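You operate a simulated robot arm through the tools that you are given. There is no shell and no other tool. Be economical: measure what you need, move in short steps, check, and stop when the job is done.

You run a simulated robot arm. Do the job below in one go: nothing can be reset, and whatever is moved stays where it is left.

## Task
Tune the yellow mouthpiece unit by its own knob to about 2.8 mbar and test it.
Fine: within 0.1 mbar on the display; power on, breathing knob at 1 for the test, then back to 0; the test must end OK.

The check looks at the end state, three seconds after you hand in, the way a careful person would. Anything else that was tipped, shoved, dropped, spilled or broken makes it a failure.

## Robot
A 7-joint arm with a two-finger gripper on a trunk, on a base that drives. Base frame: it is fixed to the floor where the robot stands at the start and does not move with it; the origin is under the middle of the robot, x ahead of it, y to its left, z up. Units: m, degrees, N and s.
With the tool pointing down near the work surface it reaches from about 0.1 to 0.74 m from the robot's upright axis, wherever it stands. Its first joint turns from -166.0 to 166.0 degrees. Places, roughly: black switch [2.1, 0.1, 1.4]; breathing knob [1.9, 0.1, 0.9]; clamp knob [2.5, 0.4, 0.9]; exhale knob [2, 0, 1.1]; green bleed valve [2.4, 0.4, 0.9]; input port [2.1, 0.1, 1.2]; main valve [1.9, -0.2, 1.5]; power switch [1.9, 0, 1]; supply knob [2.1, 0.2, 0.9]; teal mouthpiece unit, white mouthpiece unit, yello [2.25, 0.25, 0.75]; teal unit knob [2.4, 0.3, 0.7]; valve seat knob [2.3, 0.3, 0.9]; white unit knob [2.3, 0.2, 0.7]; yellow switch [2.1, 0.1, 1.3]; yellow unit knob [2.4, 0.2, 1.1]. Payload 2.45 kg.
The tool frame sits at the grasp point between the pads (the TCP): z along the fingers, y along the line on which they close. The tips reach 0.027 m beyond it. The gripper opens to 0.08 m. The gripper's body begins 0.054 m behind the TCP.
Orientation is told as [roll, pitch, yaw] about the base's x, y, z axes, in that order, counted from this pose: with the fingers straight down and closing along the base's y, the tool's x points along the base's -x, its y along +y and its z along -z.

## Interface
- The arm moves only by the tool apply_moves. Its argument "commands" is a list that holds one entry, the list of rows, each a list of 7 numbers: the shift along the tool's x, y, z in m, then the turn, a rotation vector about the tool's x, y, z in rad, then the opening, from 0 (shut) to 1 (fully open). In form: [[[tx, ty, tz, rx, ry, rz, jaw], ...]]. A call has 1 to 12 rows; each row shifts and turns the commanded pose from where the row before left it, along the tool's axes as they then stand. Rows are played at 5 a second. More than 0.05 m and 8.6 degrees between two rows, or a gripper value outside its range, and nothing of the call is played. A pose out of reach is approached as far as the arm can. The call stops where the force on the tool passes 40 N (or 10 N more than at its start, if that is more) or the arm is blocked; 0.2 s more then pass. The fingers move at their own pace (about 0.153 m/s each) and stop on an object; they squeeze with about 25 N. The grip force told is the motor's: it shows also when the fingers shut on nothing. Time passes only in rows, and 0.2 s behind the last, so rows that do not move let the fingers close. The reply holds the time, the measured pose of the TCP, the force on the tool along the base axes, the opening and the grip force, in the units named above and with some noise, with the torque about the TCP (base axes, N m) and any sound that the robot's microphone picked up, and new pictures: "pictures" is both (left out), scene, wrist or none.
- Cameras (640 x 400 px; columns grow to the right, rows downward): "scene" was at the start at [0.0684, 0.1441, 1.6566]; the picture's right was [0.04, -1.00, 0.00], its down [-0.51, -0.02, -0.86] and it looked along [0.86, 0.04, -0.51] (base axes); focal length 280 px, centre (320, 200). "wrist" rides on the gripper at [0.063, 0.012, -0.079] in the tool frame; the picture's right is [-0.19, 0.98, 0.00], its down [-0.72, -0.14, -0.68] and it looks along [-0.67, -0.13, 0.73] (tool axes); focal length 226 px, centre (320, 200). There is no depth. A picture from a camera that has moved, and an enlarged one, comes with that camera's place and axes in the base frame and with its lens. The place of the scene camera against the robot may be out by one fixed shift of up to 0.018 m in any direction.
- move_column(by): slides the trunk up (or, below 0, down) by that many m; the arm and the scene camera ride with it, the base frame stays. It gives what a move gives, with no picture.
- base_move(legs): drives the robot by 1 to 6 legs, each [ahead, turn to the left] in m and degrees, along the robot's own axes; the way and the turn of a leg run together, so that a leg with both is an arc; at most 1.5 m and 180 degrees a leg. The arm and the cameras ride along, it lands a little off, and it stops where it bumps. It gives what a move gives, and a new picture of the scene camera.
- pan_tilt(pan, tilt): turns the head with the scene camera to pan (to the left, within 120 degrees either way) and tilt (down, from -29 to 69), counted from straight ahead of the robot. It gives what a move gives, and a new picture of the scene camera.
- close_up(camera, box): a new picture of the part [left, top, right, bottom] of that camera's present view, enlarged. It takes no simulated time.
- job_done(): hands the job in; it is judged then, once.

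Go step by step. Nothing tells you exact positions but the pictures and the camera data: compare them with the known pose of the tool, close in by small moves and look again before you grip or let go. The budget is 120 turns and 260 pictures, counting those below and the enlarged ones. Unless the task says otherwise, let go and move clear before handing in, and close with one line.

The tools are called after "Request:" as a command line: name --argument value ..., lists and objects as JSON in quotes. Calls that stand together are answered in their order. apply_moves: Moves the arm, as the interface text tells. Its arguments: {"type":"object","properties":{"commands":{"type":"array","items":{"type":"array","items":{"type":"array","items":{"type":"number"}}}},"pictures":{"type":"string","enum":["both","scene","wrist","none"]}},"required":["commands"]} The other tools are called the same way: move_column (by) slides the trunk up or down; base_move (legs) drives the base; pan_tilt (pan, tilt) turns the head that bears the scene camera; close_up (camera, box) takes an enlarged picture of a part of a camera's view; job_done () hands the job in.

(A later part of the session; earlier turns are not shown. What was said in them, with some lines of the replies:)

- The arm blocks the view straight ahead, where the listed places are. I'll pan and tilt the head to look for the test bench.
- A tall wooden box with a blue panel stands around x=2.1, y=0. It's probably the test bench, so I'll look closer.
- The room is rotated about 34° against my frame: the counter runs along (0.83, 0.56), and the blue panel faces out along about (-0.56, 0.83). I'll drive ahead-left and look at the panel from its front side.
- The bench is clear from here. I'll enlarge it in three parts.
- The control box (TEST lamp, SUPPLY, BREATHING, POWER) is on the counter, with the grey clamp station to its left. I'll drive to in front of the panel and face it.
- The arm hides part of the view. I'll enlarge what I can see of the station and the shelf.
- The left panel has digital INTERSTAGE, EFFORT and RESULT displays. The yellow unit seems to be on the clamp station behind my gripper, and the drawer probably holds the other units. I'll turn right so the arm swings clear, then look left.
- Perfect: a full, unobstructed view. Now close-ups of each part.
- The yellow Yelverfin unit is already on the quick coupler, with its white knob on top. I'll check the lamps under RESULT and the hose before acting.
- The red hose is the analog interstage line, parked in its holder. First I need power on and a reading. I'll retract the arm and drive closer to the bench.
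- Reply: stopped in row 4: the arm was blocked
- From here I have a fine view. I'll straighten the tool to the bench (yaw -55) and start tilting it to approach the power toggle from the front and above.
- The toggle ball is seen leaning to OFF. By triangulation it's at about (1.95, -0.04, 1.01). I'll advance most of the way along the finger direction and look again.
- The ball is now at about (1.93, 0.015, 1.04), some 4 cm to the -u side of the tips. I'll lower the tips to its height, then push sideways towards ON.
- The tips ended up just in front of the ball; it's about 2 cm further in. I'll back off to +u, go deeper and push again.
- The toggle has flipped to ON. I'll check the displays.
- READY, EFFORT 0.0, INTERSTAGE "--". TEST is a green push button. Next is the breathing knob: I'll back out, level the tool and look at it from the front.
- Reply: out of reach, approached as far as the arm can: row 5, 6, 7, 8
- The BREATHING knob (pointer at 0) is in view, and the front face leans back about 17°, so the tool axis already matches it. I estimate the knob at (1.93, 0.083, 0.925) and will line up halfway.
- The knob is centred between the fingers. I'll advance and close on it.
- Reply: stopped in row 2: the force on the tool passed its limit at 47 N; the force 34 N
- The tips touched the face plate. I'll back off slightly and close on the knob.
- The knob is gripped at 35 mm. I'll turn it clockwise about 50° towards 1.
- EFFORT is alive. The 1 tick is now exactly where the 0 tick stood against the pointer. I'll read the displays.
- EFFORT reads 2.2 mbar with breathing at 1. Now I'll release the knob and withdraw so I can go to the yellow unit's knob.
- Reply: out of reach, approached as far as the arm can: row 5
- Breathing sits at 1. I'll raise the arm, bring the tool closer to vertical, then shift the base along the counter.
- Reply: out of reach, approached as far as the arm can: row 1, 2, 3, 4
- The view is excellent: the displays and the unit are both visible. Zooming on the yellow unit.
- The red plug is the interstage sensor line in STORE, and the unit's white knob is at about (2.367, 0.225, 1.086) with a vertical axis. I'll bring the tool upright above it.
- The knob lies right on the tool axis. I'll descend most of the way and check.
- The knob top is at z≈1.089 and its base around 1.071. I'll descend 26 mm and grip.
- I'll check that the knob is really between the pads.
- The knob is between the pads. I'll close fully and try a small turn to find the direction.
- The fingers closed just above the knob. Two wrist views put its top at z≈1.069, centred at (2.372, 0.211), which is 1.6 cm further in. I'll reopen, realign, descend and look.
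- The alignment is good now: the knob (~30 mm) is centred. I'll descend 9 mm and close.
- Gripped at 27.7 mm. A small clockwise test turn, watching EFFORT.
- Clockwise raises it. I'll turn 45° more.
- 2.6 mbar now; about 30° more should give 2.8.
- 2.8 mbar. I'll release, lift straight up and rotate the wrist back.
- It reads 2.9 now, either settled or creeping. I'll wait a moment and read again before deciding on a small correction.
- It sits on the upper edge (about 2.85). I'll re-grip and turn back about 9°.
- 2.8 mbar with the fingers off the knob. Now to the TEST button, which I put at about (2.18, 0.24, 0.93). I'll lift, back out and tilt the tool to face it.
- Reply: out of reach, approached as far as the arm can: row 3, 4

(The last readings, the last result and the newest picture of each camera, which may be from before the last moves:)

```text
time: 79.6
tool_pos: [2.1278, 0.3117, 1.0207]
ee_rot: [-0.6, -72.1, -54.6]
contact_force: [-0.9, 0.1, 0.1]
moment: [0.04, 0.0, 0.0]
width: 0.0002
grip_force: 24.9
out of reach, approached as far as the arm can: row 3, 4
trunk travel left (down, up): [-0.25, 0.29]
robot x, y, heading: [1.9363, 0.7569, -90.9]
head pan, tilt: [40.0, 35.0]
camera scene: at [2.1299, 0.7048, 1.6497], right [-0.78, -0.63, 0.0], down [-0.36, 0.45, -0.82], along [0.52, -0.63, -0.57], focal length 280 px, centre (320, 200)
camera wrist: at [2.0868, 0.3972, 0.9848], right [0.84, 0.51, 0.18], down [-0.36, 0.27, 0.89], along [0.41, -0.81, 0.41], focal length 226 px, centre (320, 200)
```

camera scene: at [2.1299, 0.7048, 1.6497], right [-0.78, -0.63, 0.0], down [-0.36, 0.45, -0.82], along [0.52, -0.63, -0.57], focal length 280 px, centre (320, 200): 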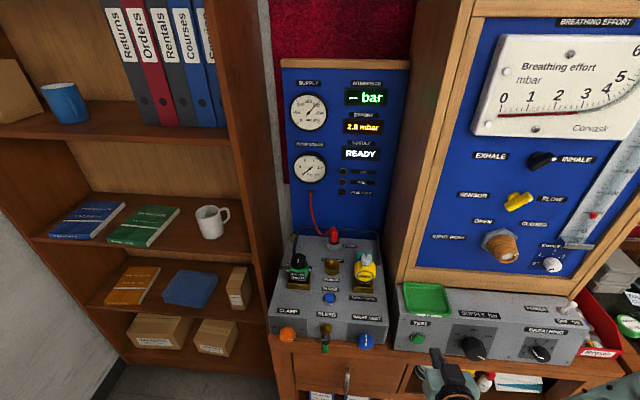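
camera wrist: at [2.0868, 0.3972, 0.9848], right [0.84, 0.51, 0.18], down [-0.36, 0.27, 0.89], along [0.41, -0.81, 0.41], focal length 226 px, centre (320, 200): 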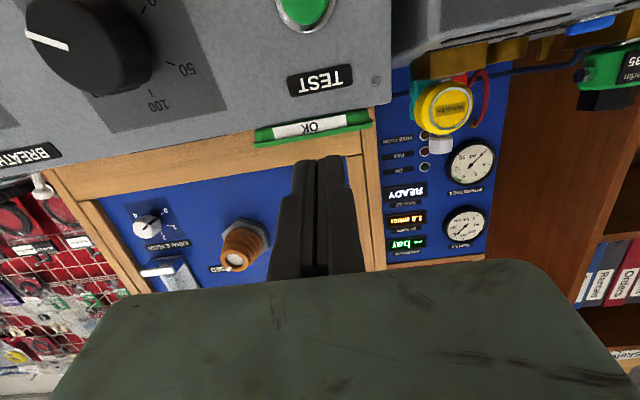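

The TEST button is visible. I'll align with its axis and look.

Request:
apply_moves --commands '[[[0.03, 0.001, 0.01, 0, 0, 0, 0], [0.028, 0.001, 0.015, 0, 0, 0, 0], [0, 0, 0.02, 0, 0, 0, 0]]]' --pictures "both"

```text
time: 80.4
tool_pos: [2.1444, 0.2939, 0.9513]
ee_rot: [-0.4, -72.0, -54.7]
contact_force: [0.4, -0.6, -0.6]
moment: [0.01, 0.0, -0.01]
width: 0.0002
grip_force: 24.8
trunk travel left (down, up): [-0.25, 0.29]
robot x, y, heading: [1.9339, 0.751, -90.6]
head pan, tilt: [40.0, 35.0]
camera scene: at [2.1286, 0.7048, 1.6499], right [-0.78, -0.63, 0.0], down [-0.36, 0.44, -0.82], along [0.52, -0.63, -0.57], focal length 280 px, centre (320, 200)
camera wrist: at [2.1015, 0.3788, 0.9168], right [0.84, 0.51, 0.18], down [-0.36, 0.27, 0.89], along [0.41, -0.82, 0.41], focal length 226 px, centre (320, 200)
```

scene: 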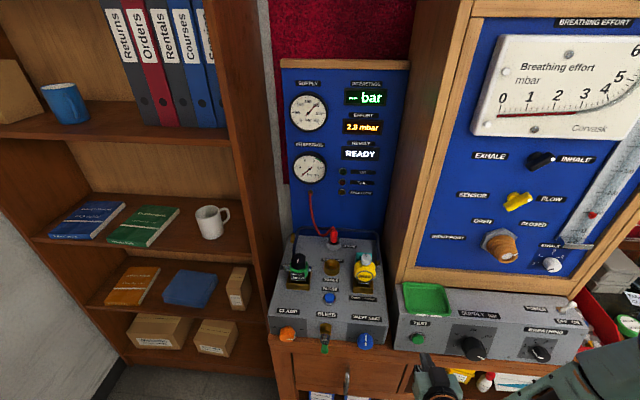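
wrist: 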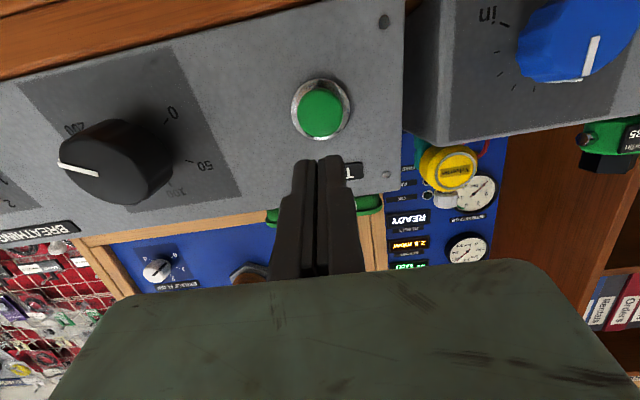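

The button is on the tool axis. I'll press in with small steps.

Request:
apply_moves --commands '[[[0, 0, 0.02, 0, 0, 0, 0], [0, 0, 0.015, 0, 0, 0, 0], [0, 0, 0.005, 0, 0, 0, 0], [0, 0, 0.004, 0, 0, 0, 0]]]' --pictures "both"

```text
time: 81.4
tool_pos: [2.1673, 0.2585, 0.9396]
ee_rot: [-0.5, -72.1, -54.7]
contact_force: [0.6, 0.0, 1.0]
moment: [0.01, 0.01, -0.03]
width: 0.0
grip_force: 24.8
trunk travel left (down, up): [-0.25, 0.29]
robot x, y, heading: [1.9381, 0.7581, -90.7]
head pan, tilt: [40.0, 35.0]
camera scene: at [2.1287, 0.7048, 1.6499], right [-0.77, -0.63, 0.0], down [-0.36, 0.44, -0.82], along [0.52, -0.63, -0.57], focal length 280 px, centre (320, 200)
camera wrist: at [2.1253, 0.3442, 0.9033], right [0.84, 0.51, 0.18], down [-0.36, 0.27, 0.89], along [0.41, -0.82, 0.41], focal length 226 px, centre (320, 200)
```

scene: 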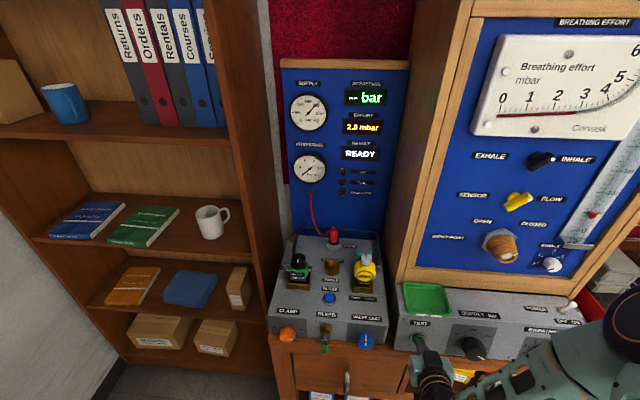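
wrist: 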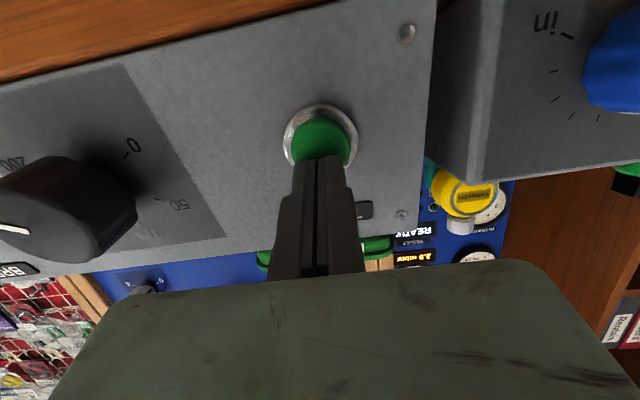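

Nearly touching, and centred on the button. I'll continue in small steps.

Request:
apply_moves --commands '[[[0, 0, 0.004, 0, 0, 0, 0], [0, 0, 0.004, 0, 0, 0, 0], [0, 0, 0.003, 0, 0, 0, 0], [0, 0, 0.003, 0, 0, 0, 0]]]' --pictures "both"

Request:
close_up --camera "scene" --box '[320, 85, 420, 210]'

```text
time: 82.4
tool_pos: [2.1738, 0.2503, 0.9359]
ee_rot: [-0.5, -72.0, -54.8]
contact_force: [-12.6, 19.4, 13.4]
moment: [-0.2, -0.2, -0.01]
width: 0.0061
grip_force: 29.9
trunk travel left (down, up): [-0.25, 0.29]
robot x, y, heading: [1.9343, 0.7567, -90.8]
head pan, tilt: [40.0, 35.0]
heard: click
camera scene: at [2.1267, 0.7079, 1.6504], right [-0.78, -0.63, 0.0], down [-0.36, 0.44, -0.82], along [0.52, -0.64, -0.57], focal length 280 px, centre (320, 200)
camera wrist: at [2.1312, 0.3354, 0.9004], right [0.84, 0.51, 0.18], down [-0.36, 0.27, 0.89], along [0.41, -0.81, 0.41], focal length 226 px, centre (320, 200)
```

scene: 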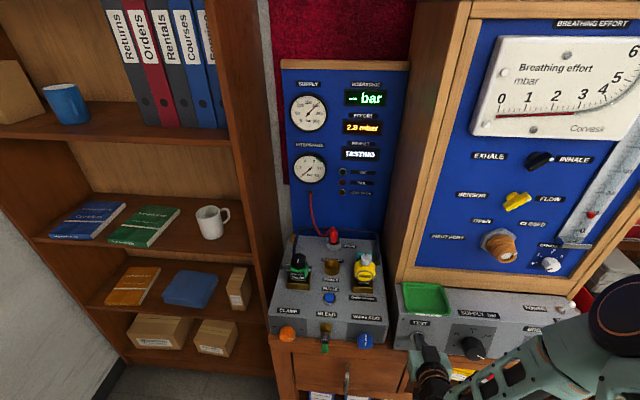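
wrist: 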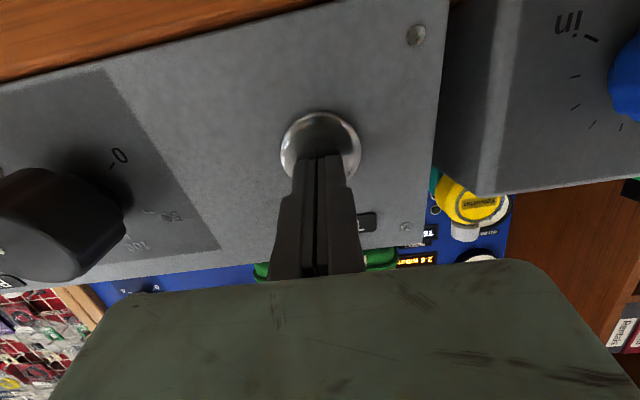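

```text
3.20 times, centred on (370, 148) of scene
camera zoom: at [2.1267, 0.7079, 1.6504], right [-0.78, -0.63, 0.0], down [-0.36, 0.44, -0.82], along [0.52, -0.64, -0.57], focal length 897 px, centre (160, 368)
```

zoom: 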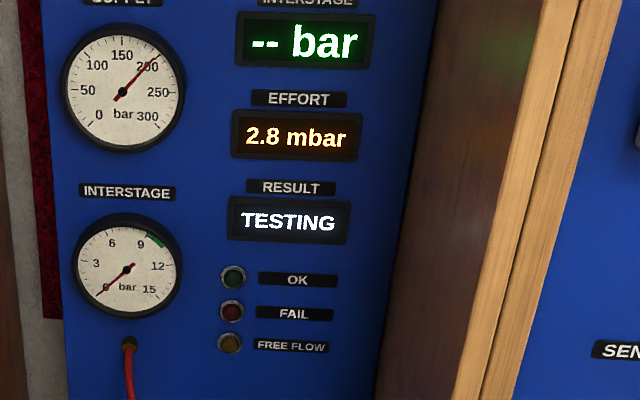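

A click, and the display says TESTING. I'll back off and wait.

Request:
apply_moves --commands '[[[0, 0, -0.01, 0, 0, 0, 0], [0, 0, -0.03, 0, 0, 0, 0], [0, 0, -0.04, 0, 0, 0, 0], [0, 0, 0, 0, 0, 0, 0], [0, 0, 0, 0, 0, 0, 0], [0, 0, 0, 0, 0, 0, 0], [0, 0, 0, 0, 0, 0, 0], [0, 0, 0, 0, 0, 0, 0], [0, 0, 0, 0, 0, 0, 0], [0, 0, 0, 0, 0, 0, 0], [0, 0, 0, 0, 0, 0, 0], [0, 0, 0, 0, 0, 0, 0]]]' --pictures "none"

Request:
close_up --camera "scene" --box '[320, 85, 420, 210]'

```text
time: 85.0
tool_pos: [2.1318, 0.3103, 0.9593]
ee_rot: [-0.6, -72.1, -54.7]
contact_force: [0.1, 0.1, -0.3]
moment: [0.03, 0.0, 0.03]
width: 0.0002
grip_force: 30.4
trunk travel left (down, up): [-0.25, 0.29]
robot x, y, heading: [1.9354, 0.7574, -90.8]
head pan, tilt: [40.0, 35.0]
```

```text
3.20 times, centred on (370, 148) of scene
camera zoom: at [2.1286, 0.7048, 1.6499], right [-0.77, -0.63, 0.0], down [-0.36, 0.44, -0.82], along [0.52, -0.63, -0.57], focal length 897 px, centre (160, 368)
```

zoom: 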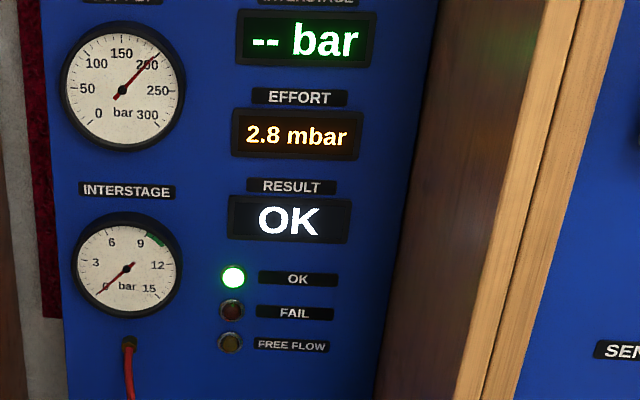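

OK, with the lamp lit. Now the breathing knob goes back to 0, so I'll shift the base back along the counter.

Request:
apply_moves --commands '[[[-0.02, 0, -0.01, 0, 0, 0, 0.4], [-0.02, 0, -0.01, 0, 0, 0, 0.7]]]' --pictures "none"

Request:
base_move --legs '[[0, -55], [0.3, 0], [0, 55]]'

Request:
apply_moves --commands '[[[0, 0, 0, 0, 0, 0, 0.75]]]' --pictures "wrist"

```text
time: 85.6
tool_pos: [2.128, 0.3168, 1.0045]
ee_rot: [-0.6, -72.2, -54.6]
contact_force: [0.7, 0.4, 0.0]
moment: [0.02, 0.01, -0.02]
width: 0.0561
grip_force: 0.0
trunk travel left (down, up): [-0.25, 0.29]
robot x, y, heading: [1.9315, 0.7551, -90.9]
head pan, tilt: [40.0, 35.0]
```

```text
time: 92.7
tool_pos: [1.8806, 0.1482, 1.0029]
ee_rot: [-0.6, -72.1, -54.7]
contact_force: [0.0, -0.6, 0.7]
moment: [-0.04, 0.0, 0.0]
width: 0.0558
grip_force: 0.1
trunk travel left (down, up): [-0.25, 0.29]
robot x, y, heading: [1.6901, 0.5865, -90.7]
head pan, tilt: [40.0, 35.0]
camera scene: at [1.8813, 0.537, 1.6499], right [-0.78, -0.63, 0.0], down [-0.36, 0.44, -0.82], along [0.52, -0.63, -0.57], focal length 280 px, centre (320, 200)
```

scene: 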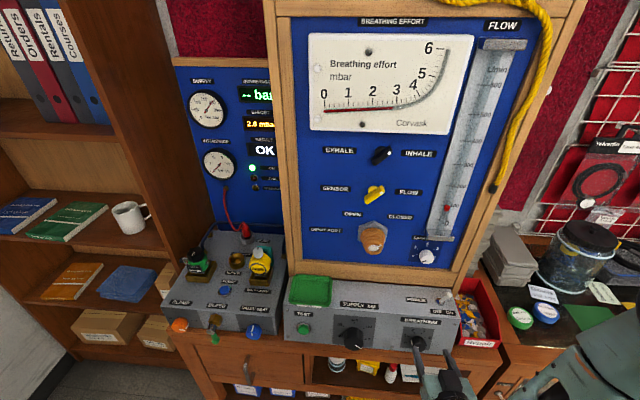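

```text
time: 93.1
tool_pos: [1.8799, 0.1485, 1.0022]
ee_rot: [-0.6, -72.0, -54.8]
contact_force: [0.0, 0.2, 0.3]
moment: [-0.05, 0.0, 0.03]
width: 0.06
grip_force: 0.0
trunk travel left (down, up): [-0.25, 0.29]
robot x, y, heading: [1.6872, 0.5874, -90.9]
head pan, tilt: [40.0, 35.0]
camera wrist: at [1.8379, 0.2333, 0.9676], right [0.84, 0.51, 0.18], down [-0.36, 0.27, 0.89], along [0.41, -0.82, 0.41], focal length 226 px, centre (320, 200)
```

wrist: 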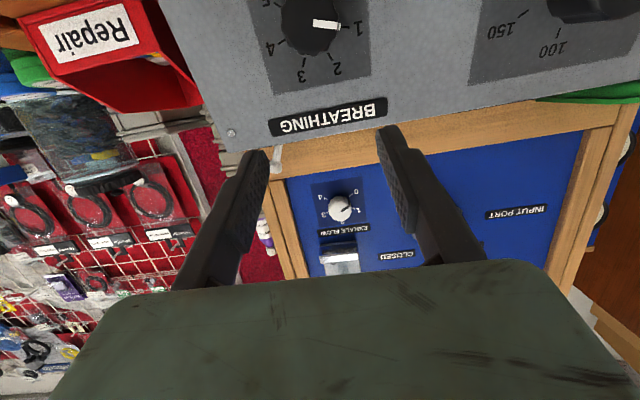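

The base is back and the knob still points to 1. I'll align in front of it.

Request:
apply_moves --commands '[[[0.024, -0.002, 0.01, 0, 0, 0, 0.75], [0.023, -0.002, 0.015, 0, 0, 0, 0.75], [0, 0, 0.015, 0, 0, 0, 0.75]]]' --pictures "wrist"

```text
time: 93.9
tool_pos: [1.8907, 0.1268, 0.9453]
ee_rot: [-0.5, -72.0, -54.7]
contact_force: [-0.8, 0.4, -0.3]
moment: [0.02, -0.02, 0.03]
width: 0.0602
grip_force: 0.1
trunk travel left (down, up): [-0.25, 0.29]
robot x, y, heading: [1.6878, 0.5875, -90.7]
head pan, tilt: [40.0, 35.0]
camera wrist: at [1.8483, 0.2121, 0.9095], right [0.84, 0.51, 0.18], down [-0.36, 0.27, 0.89], along [0.41, -0.82, 0.41], focal length 226 px, centre (320, 200)
```

wrist: 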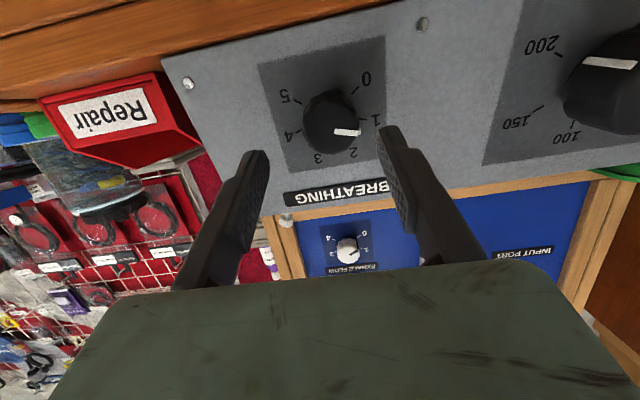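

Slight correction in y, then I'll pre-rotate the wrist +50° so that turning back ends in the neutral pose.

Request:
apply_moves --commands '[[[0, 0.007, 0, 0, 0, 0, 0.75], [0, 0, 0, 0, 0, 0.145, 0.75], [0, 0, 0, 0, 0, 0.145, 0.75], [0, 0, 0, 0, 0, 0.145, 0.75], [0, 0, 0, 0, 0, 0.145, 0.75], [0, 0, 0, 0, 0, 0.145, 0.75], [0, 0, 0, 0, 0, 0.145, 0.75], [0, 0, 0.02, 0, 0, 0, 0.75]]]' --pictures "wrist"

```text
time: 95.7
tool_pos: [1.9068, 0.1152, 0.9399]
ee_rot: [67.0, -37.9, -130.8]
contact_force: [-0.5, -0.1, 1.0]
moment: [0.01, -0.02, 0.01]
width: 0.0599
grip_force: 0.1
trunk travel left (down, up): [-0.25, 0.29]
robot x, y, heading: [1.6863, 0.5886, -90.9]
head pan, tilt: [40.0, 35.0]
camera wrist: at [1.9062, 0.2172, 0.9346], right [0.55, 0.05, 0.83], down [-0.83, 0.08, 0.55], along [-0.04, -1.0, 0.09], focal length 226 px, centre (320, 200)
```

wrist: 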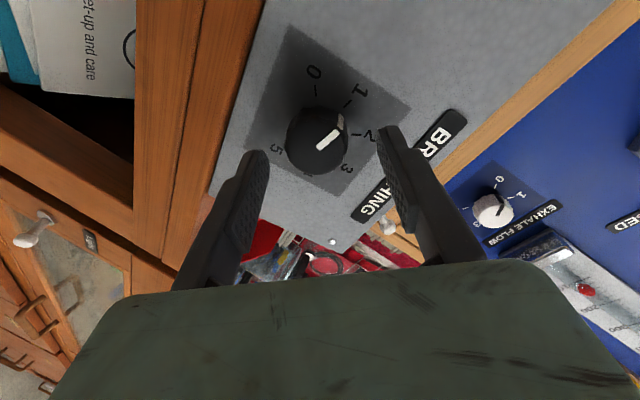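

Aligned; I'll advance and grip.

Request:
apply_moves --commands '[[[0, 0, 0.01, 0, 0, 0, 0.75], [0, 0, 0.008, 0, 0, 0, 0.75], [0, 0, 0, 0, 0, 0, 0.4], [0, 0, 0, 0, 0, 0, 0.2], [0, 0, 0, 0, 0, 0, 0.2]]]' --pictures "wrist"

```text
time: 96.9
tool_pos: [1.9162, 0.0995, 0.9338]
ee_rot: [66.8, -38.0, -130.6]
contact_force: [-3.6, -6.6, -15.0]
moment: [-0.43, -0.21, -0.06]
width: 0.0361
grip_force: 45.0
trunk travel left (down, up): [-0.25, 0.29]
robot x, y, heading: [1.684, 0.589, -90.7]
head pan, tilt: [40.0, 35.0]
camera wrist: at [1.9153, 0.2016, 0.9281], right [0.56, 0.05, 0.83], down [-0.83, 0.08, 0.55], along [-0.04, -1.0, 0.09], focal length 226 px, centre (320, 200)
```

wrist: 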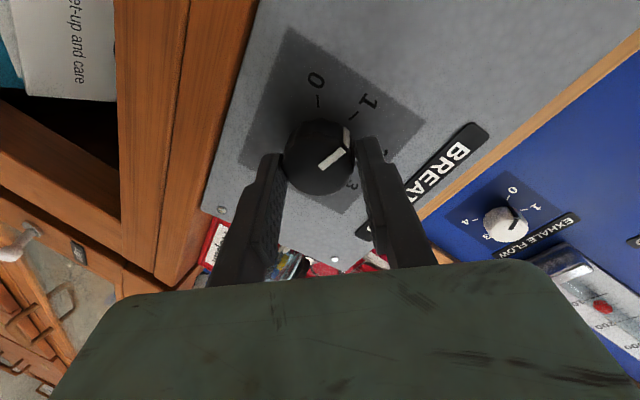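

Gripped. I'll turn back counter-clockwise 50° to 0.

Request:
apply_moves --commands '[[[0, 0, 0, 0, 0, -0.145, 0.2], [0, 0, 0, 0, 0, -0.145, 0.2], [0, 0, 0, 0, 0, -0.145, 0.2], [0, 0, 0, 0, 0, -0.145, 0.2], [0, 0, 0, 0, 0, -0.145, 0.2], [0, 0, 0, 0, 0, -0.145, 0.2], [0, 0, 0, 0, 0, 0, 0.2]]]' --pictures "both"

Request:
close_up --camera "scene" --box '[180, 60, 308, 200]'

Request:
close_up --camera "wrist" --box '[240, 60, 432, 210]'

```text
time: 98.5
tool_pos: [1.9171, 0.101, 0.9352]
ee_rot: [-0.8, -72.0, -54.5]
contact_force: [-0.8, 1.1, -5.7]
moment: [0.36, 0.5, -1.14]
width: 0.0351
grip_force: 44.7
trunk travel left (down, up): [-0.25, 0.29]
robot x, y, heading: [1.687, 0.588, -90.9]
head pan, tilt: [40.0, 35.0]
camera scene: at [1.8814, 0.5367, 1.6499], right [-0.78, -0.63, 0.0], down [-0.36, 0.45, -0.82], along [0.52, -0.63, -0.57], focal length 280 px, centre (320, 200)
camera wrist: at [1.8744, 0.186, 0.8988], right [0.84, 0.51, 0.18], down [-0.36, 0.27, 0.89], along [0.41, -0.82, 0.41], focal length 226 px, centre (320, 200)
```

scene: 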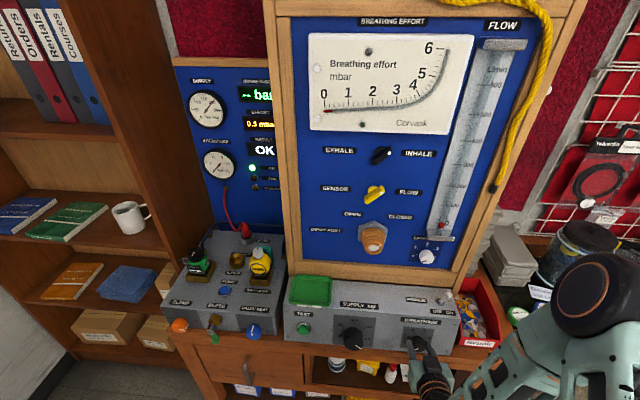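
wrist: 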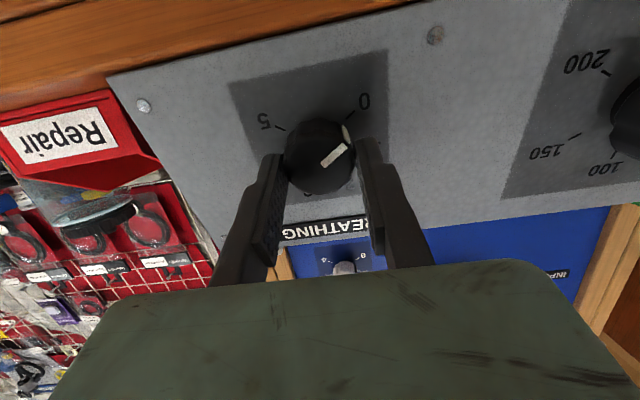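

```text
2.86 times, centred on (244, 130) of scene
camera zoom: at [1.8814, 0.5367, 1.6499], right [-0.78, -0.63, 0.0], down [-0.36, 0.45, -0.82], along [0.52, -0.63, -0.57], focal length 801 px, centre (537, 400)
```

zoom: 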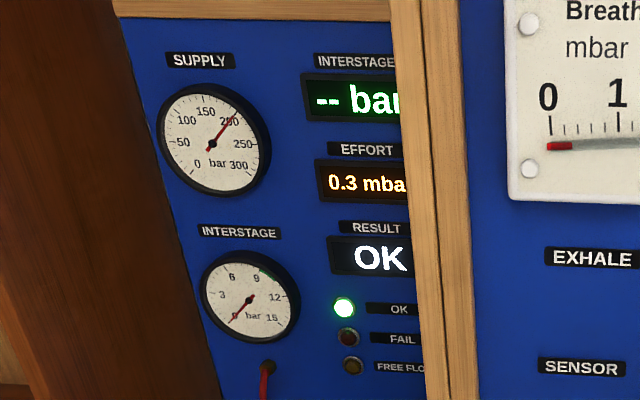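

```text
2.67 times, centred on (336, 135) of wrist
camera zoom: at [1.8744, 0.186, 0.8988], right [0.84, 0.51, 0.18], down [-0.36, 0.27, 0.89], along [0.41, -0.82, 0.41], focal length 603 px, centre (277, 373)
```

zoom: 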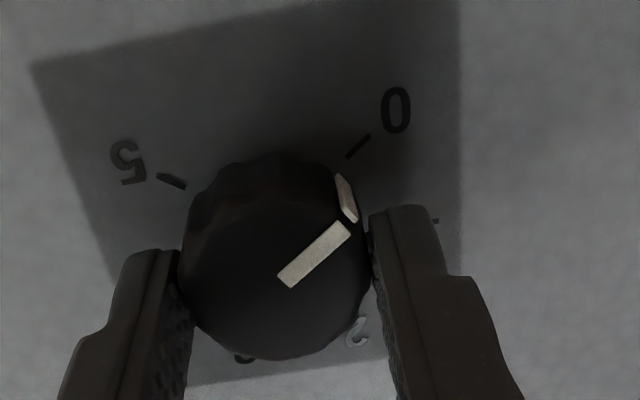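

OK is still lit, but EFFORT reads 0.3, so the knob is a little short of 0. I'll turn a little more until it's at the stop.

Request:
apply_moves --commands '[[[0, 0, 0, 0, 0, -0.05, 0.2], [0, 0, 0, 0, 0, -0.05, 0.2], [0, 0, 0, 0, 0, -0.03, 0.2], [0, 0, 0, 0, 0, 0, 0.2]]]' --pictures "none"

Request:
close_up --camera "scene" --box '[180, 60, 308, 200]'

Request:
close_up --camera "wrist" --box '[240, 60, 432, 210]'

```text
time: 99.5
tool_pos: [1.9162, 0.1014, 0.9344]
ee_rot: [-22.3, -70.6, -31.5]
contact_force: [2.3, 2.6, 1.5]
moment: [0.59, -0.46, -0.84]
width: 0.0357
grip_force: 44.7
trunk travel left (down, up): [-0.25, 0.29]
robot x, y, heading: [1.6866, 0.5854, -90.8]
head pan, tilt: [40.0, 35.0]
```

```text
2.86 times, centred on (244, 130) of scene
camera zoom: at [1.8815, 0.5374, 1.6499], right [-0.78, -0.63, 0.0], down [-0.36, 0.44, -0.82], along [0.52, -0.63, -0.57], focal length 801 px, centre (537, 400)
```

zoom: 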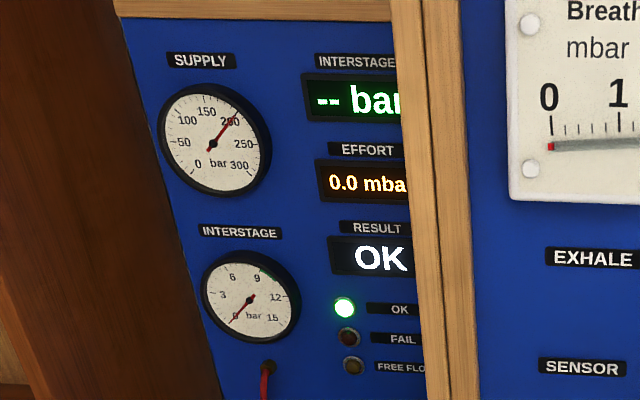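

```text
2.67 times, centred on (336, 135) of wrist
camera zoom: at [1.8677, 0.1817, 0.898], right [0.83, 0.55, 0.06], down [-0.28, 0.32, 0.9], along [0.48, -0.77, 0.42], focal length 603 px, centre (277, 373)
```

zoom: 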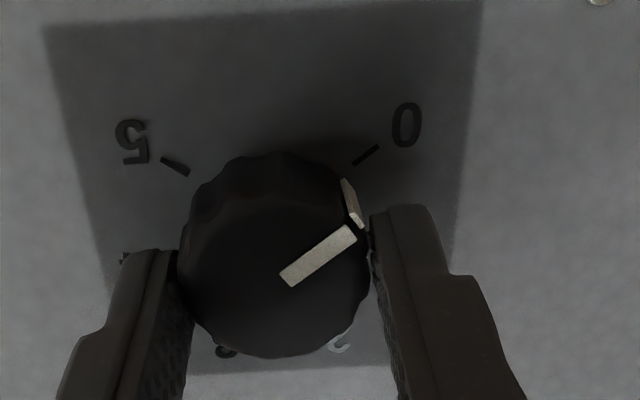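

EFFORT 0.0, RESULT OK, knob at 0. I'll release and withdraw.

Request:
apply_moves --commands '[[[0, 0, 0, 0, 0, 0, 0.5], [0, 0, 0, 0, 0, 0, 0.75], [0, 0, -0.01, 0, 0, 0, 0.75], [0, 0, -0.03, 0, 0, 0, 0.75], [0, 0, -0.03, 0, 0, 0, 0.75], [0, 0, -0.015, 0, 0, 0.13, 0.75], [-0.03, 0, -0.01, 0, 0, 0, 0.75]]]' --pictures "both"

Request:
base_move --legs '[[0, -55], [0, 180], [0.2, 0], [0, -130]]'

```text
time: 101.1
tool_pos: [1.8729, 0.1611, 0.9884]
ee_rot: [-0.4, -72.2, -54.8]
contact_force: [0.7, -0.1, -1.6]
moment: [0.01, 0.0, 0.03]
width: 0.0598
grip_force: 0.1
out of reach, approached as far as the arm can: row 7
trunk travel left (down, up): [-0.25, 0.29]
robot x, y, heading: [1.6877, 0.5886, -90.9]
head pan, tilt: [40.0, 35.0]
camera scene: at [1.8813, 0.5368, 1.65], right [-0.78, -0.63, 0.0], down [-0.36, 0.44, -0.82], along [0.52, -0.63, -0.57], focal length 280 px, centre (320, 200)
camera wrist: at [1.8309, 0.2476, 0.9525], right [0.84, 0.51, 0.18], down [-0.36, 0.27, 0.89], along [0.41, -0.82, 0.41], focal length 226 px, centre (320, 200)
```

scene: 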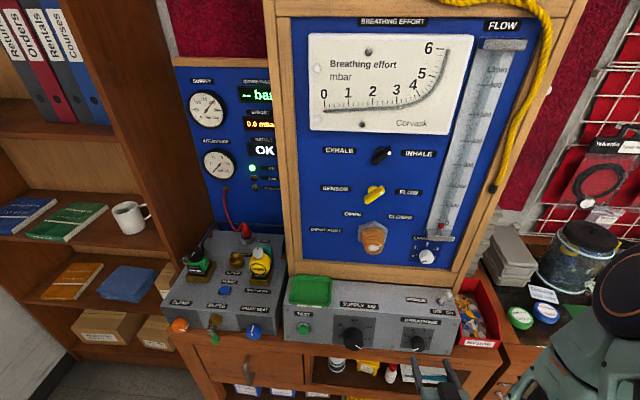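
wrist: 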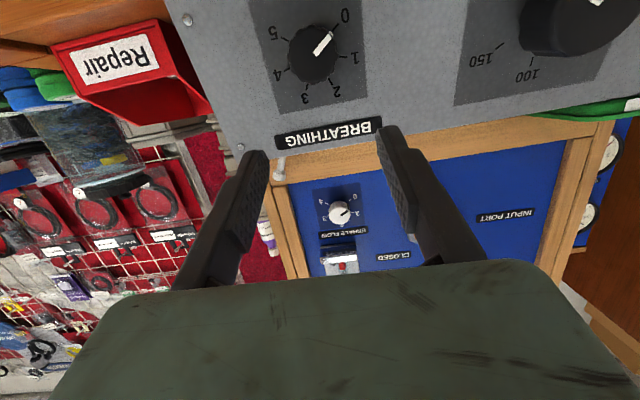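

```text
time: 118.2
tool_pos: [2.0115, 0.26, 0.9868]
ee_rot: [-0.5, -72.1, -59.2]
contact_force: [-0.4, 1.0, 0.6]
moment: [0.04, 0.0, -0.03]
width: 0.06
grip_force: 0.1
trunk travel left (down, up): [-0.25, 0.29]
robot x, y, heading: [1.8577, 0.6991, -95.4]
head pan, tilt: [40.0, 35.0]
camera scene: at [2.0482, 0.6315, 1.6499], right [-0.82, -0.57, 0.0], down [-0.33, 0.47, -0.82], along [0.47, -0.67, -0.57], focal length 280 px, centre (320, 200)
```

scene: 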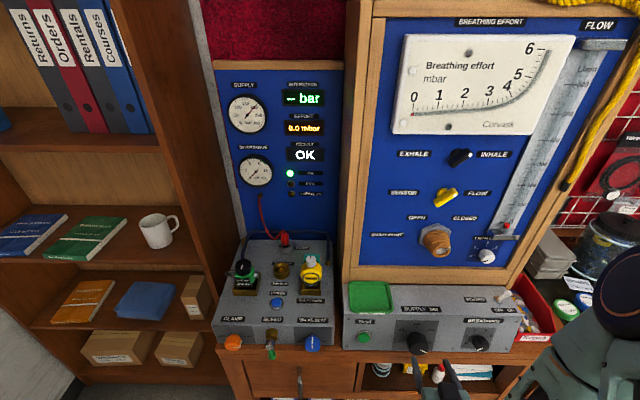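

The end state looks right. One final zoom on the displays and the control box.

Request:
close_up --camera "scene" --box '[210, 75, 338, 205]'

Request:
close_up --camera "scene" --box '[340, 270, 532, 380]'

Request:
close_up --camera "scene" --box '[210, 225, 370, 365]'

```text
3.08 times, centred on (274, 140) of scene
camera zoom: at [2.0482, 0.6315, 1.6499], right [-0.82, -0.57, 0.0], down [-0.33, 0.47, -0.82], along [0.47, -0.67, -0.57], focal length 863 px, centre (462, 385)
```

zoom: 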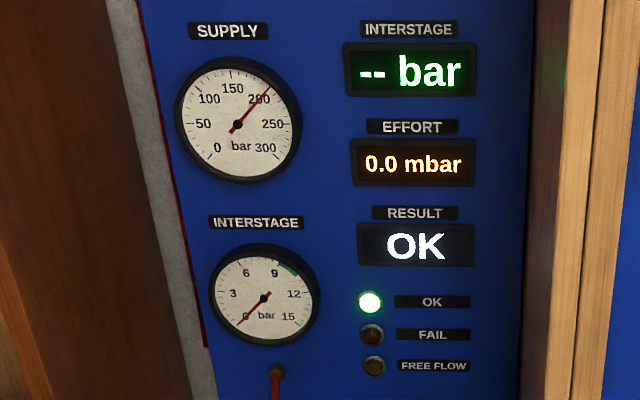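

```text
3.33 times, centred on (436, 325) of scene
camera zoom: at [2.0482, 0.6315, 1.6499], right [-0.82, -0.57, 0.0], down [-0.33, 0.47, -0.82], along [0.47, -0.67, -0.57], focal length 934 px, centre (-67, -217)
```

zoom: 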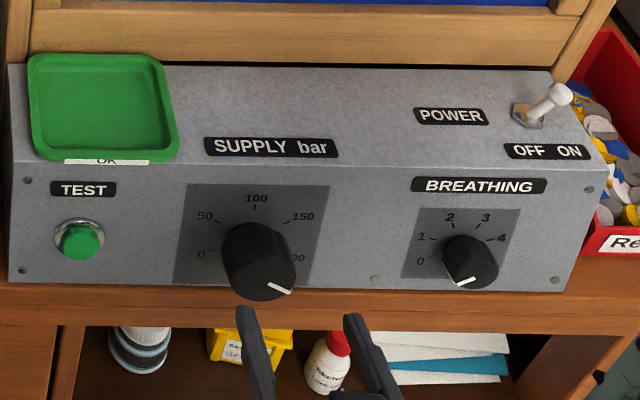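

```text
2.86 times, centred on (290, 295) of scene
camera zoom: at [2.0482, 0.6315, 1.6499], right [-0.82, -0.57, 0.0], down [-0.33, 0.47, -0.82], along [0.47, -0.67, -0.57], focal length 801 px, centre (406, -71)
```

zoom: 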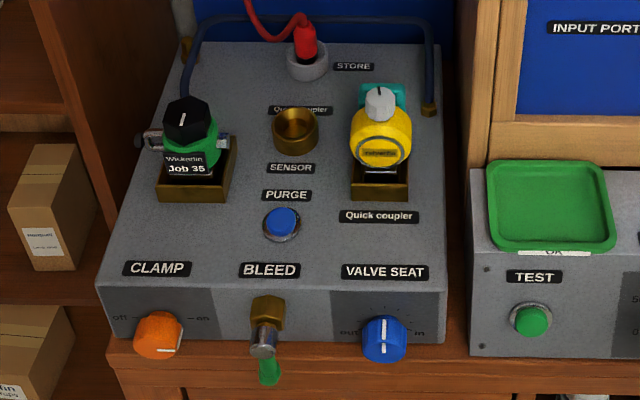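

Everything is as the task wants: power on, test OK, breathing at 0, and the unit tuned and untouched since. The gripper is clear, so I'm handing in.

Request:
job_done

```text
The job is handed in.
```

The yellow unit is tuned to 2.8 mbar on the display, its test ended OK, power is on and the breathing knob is back at 0.
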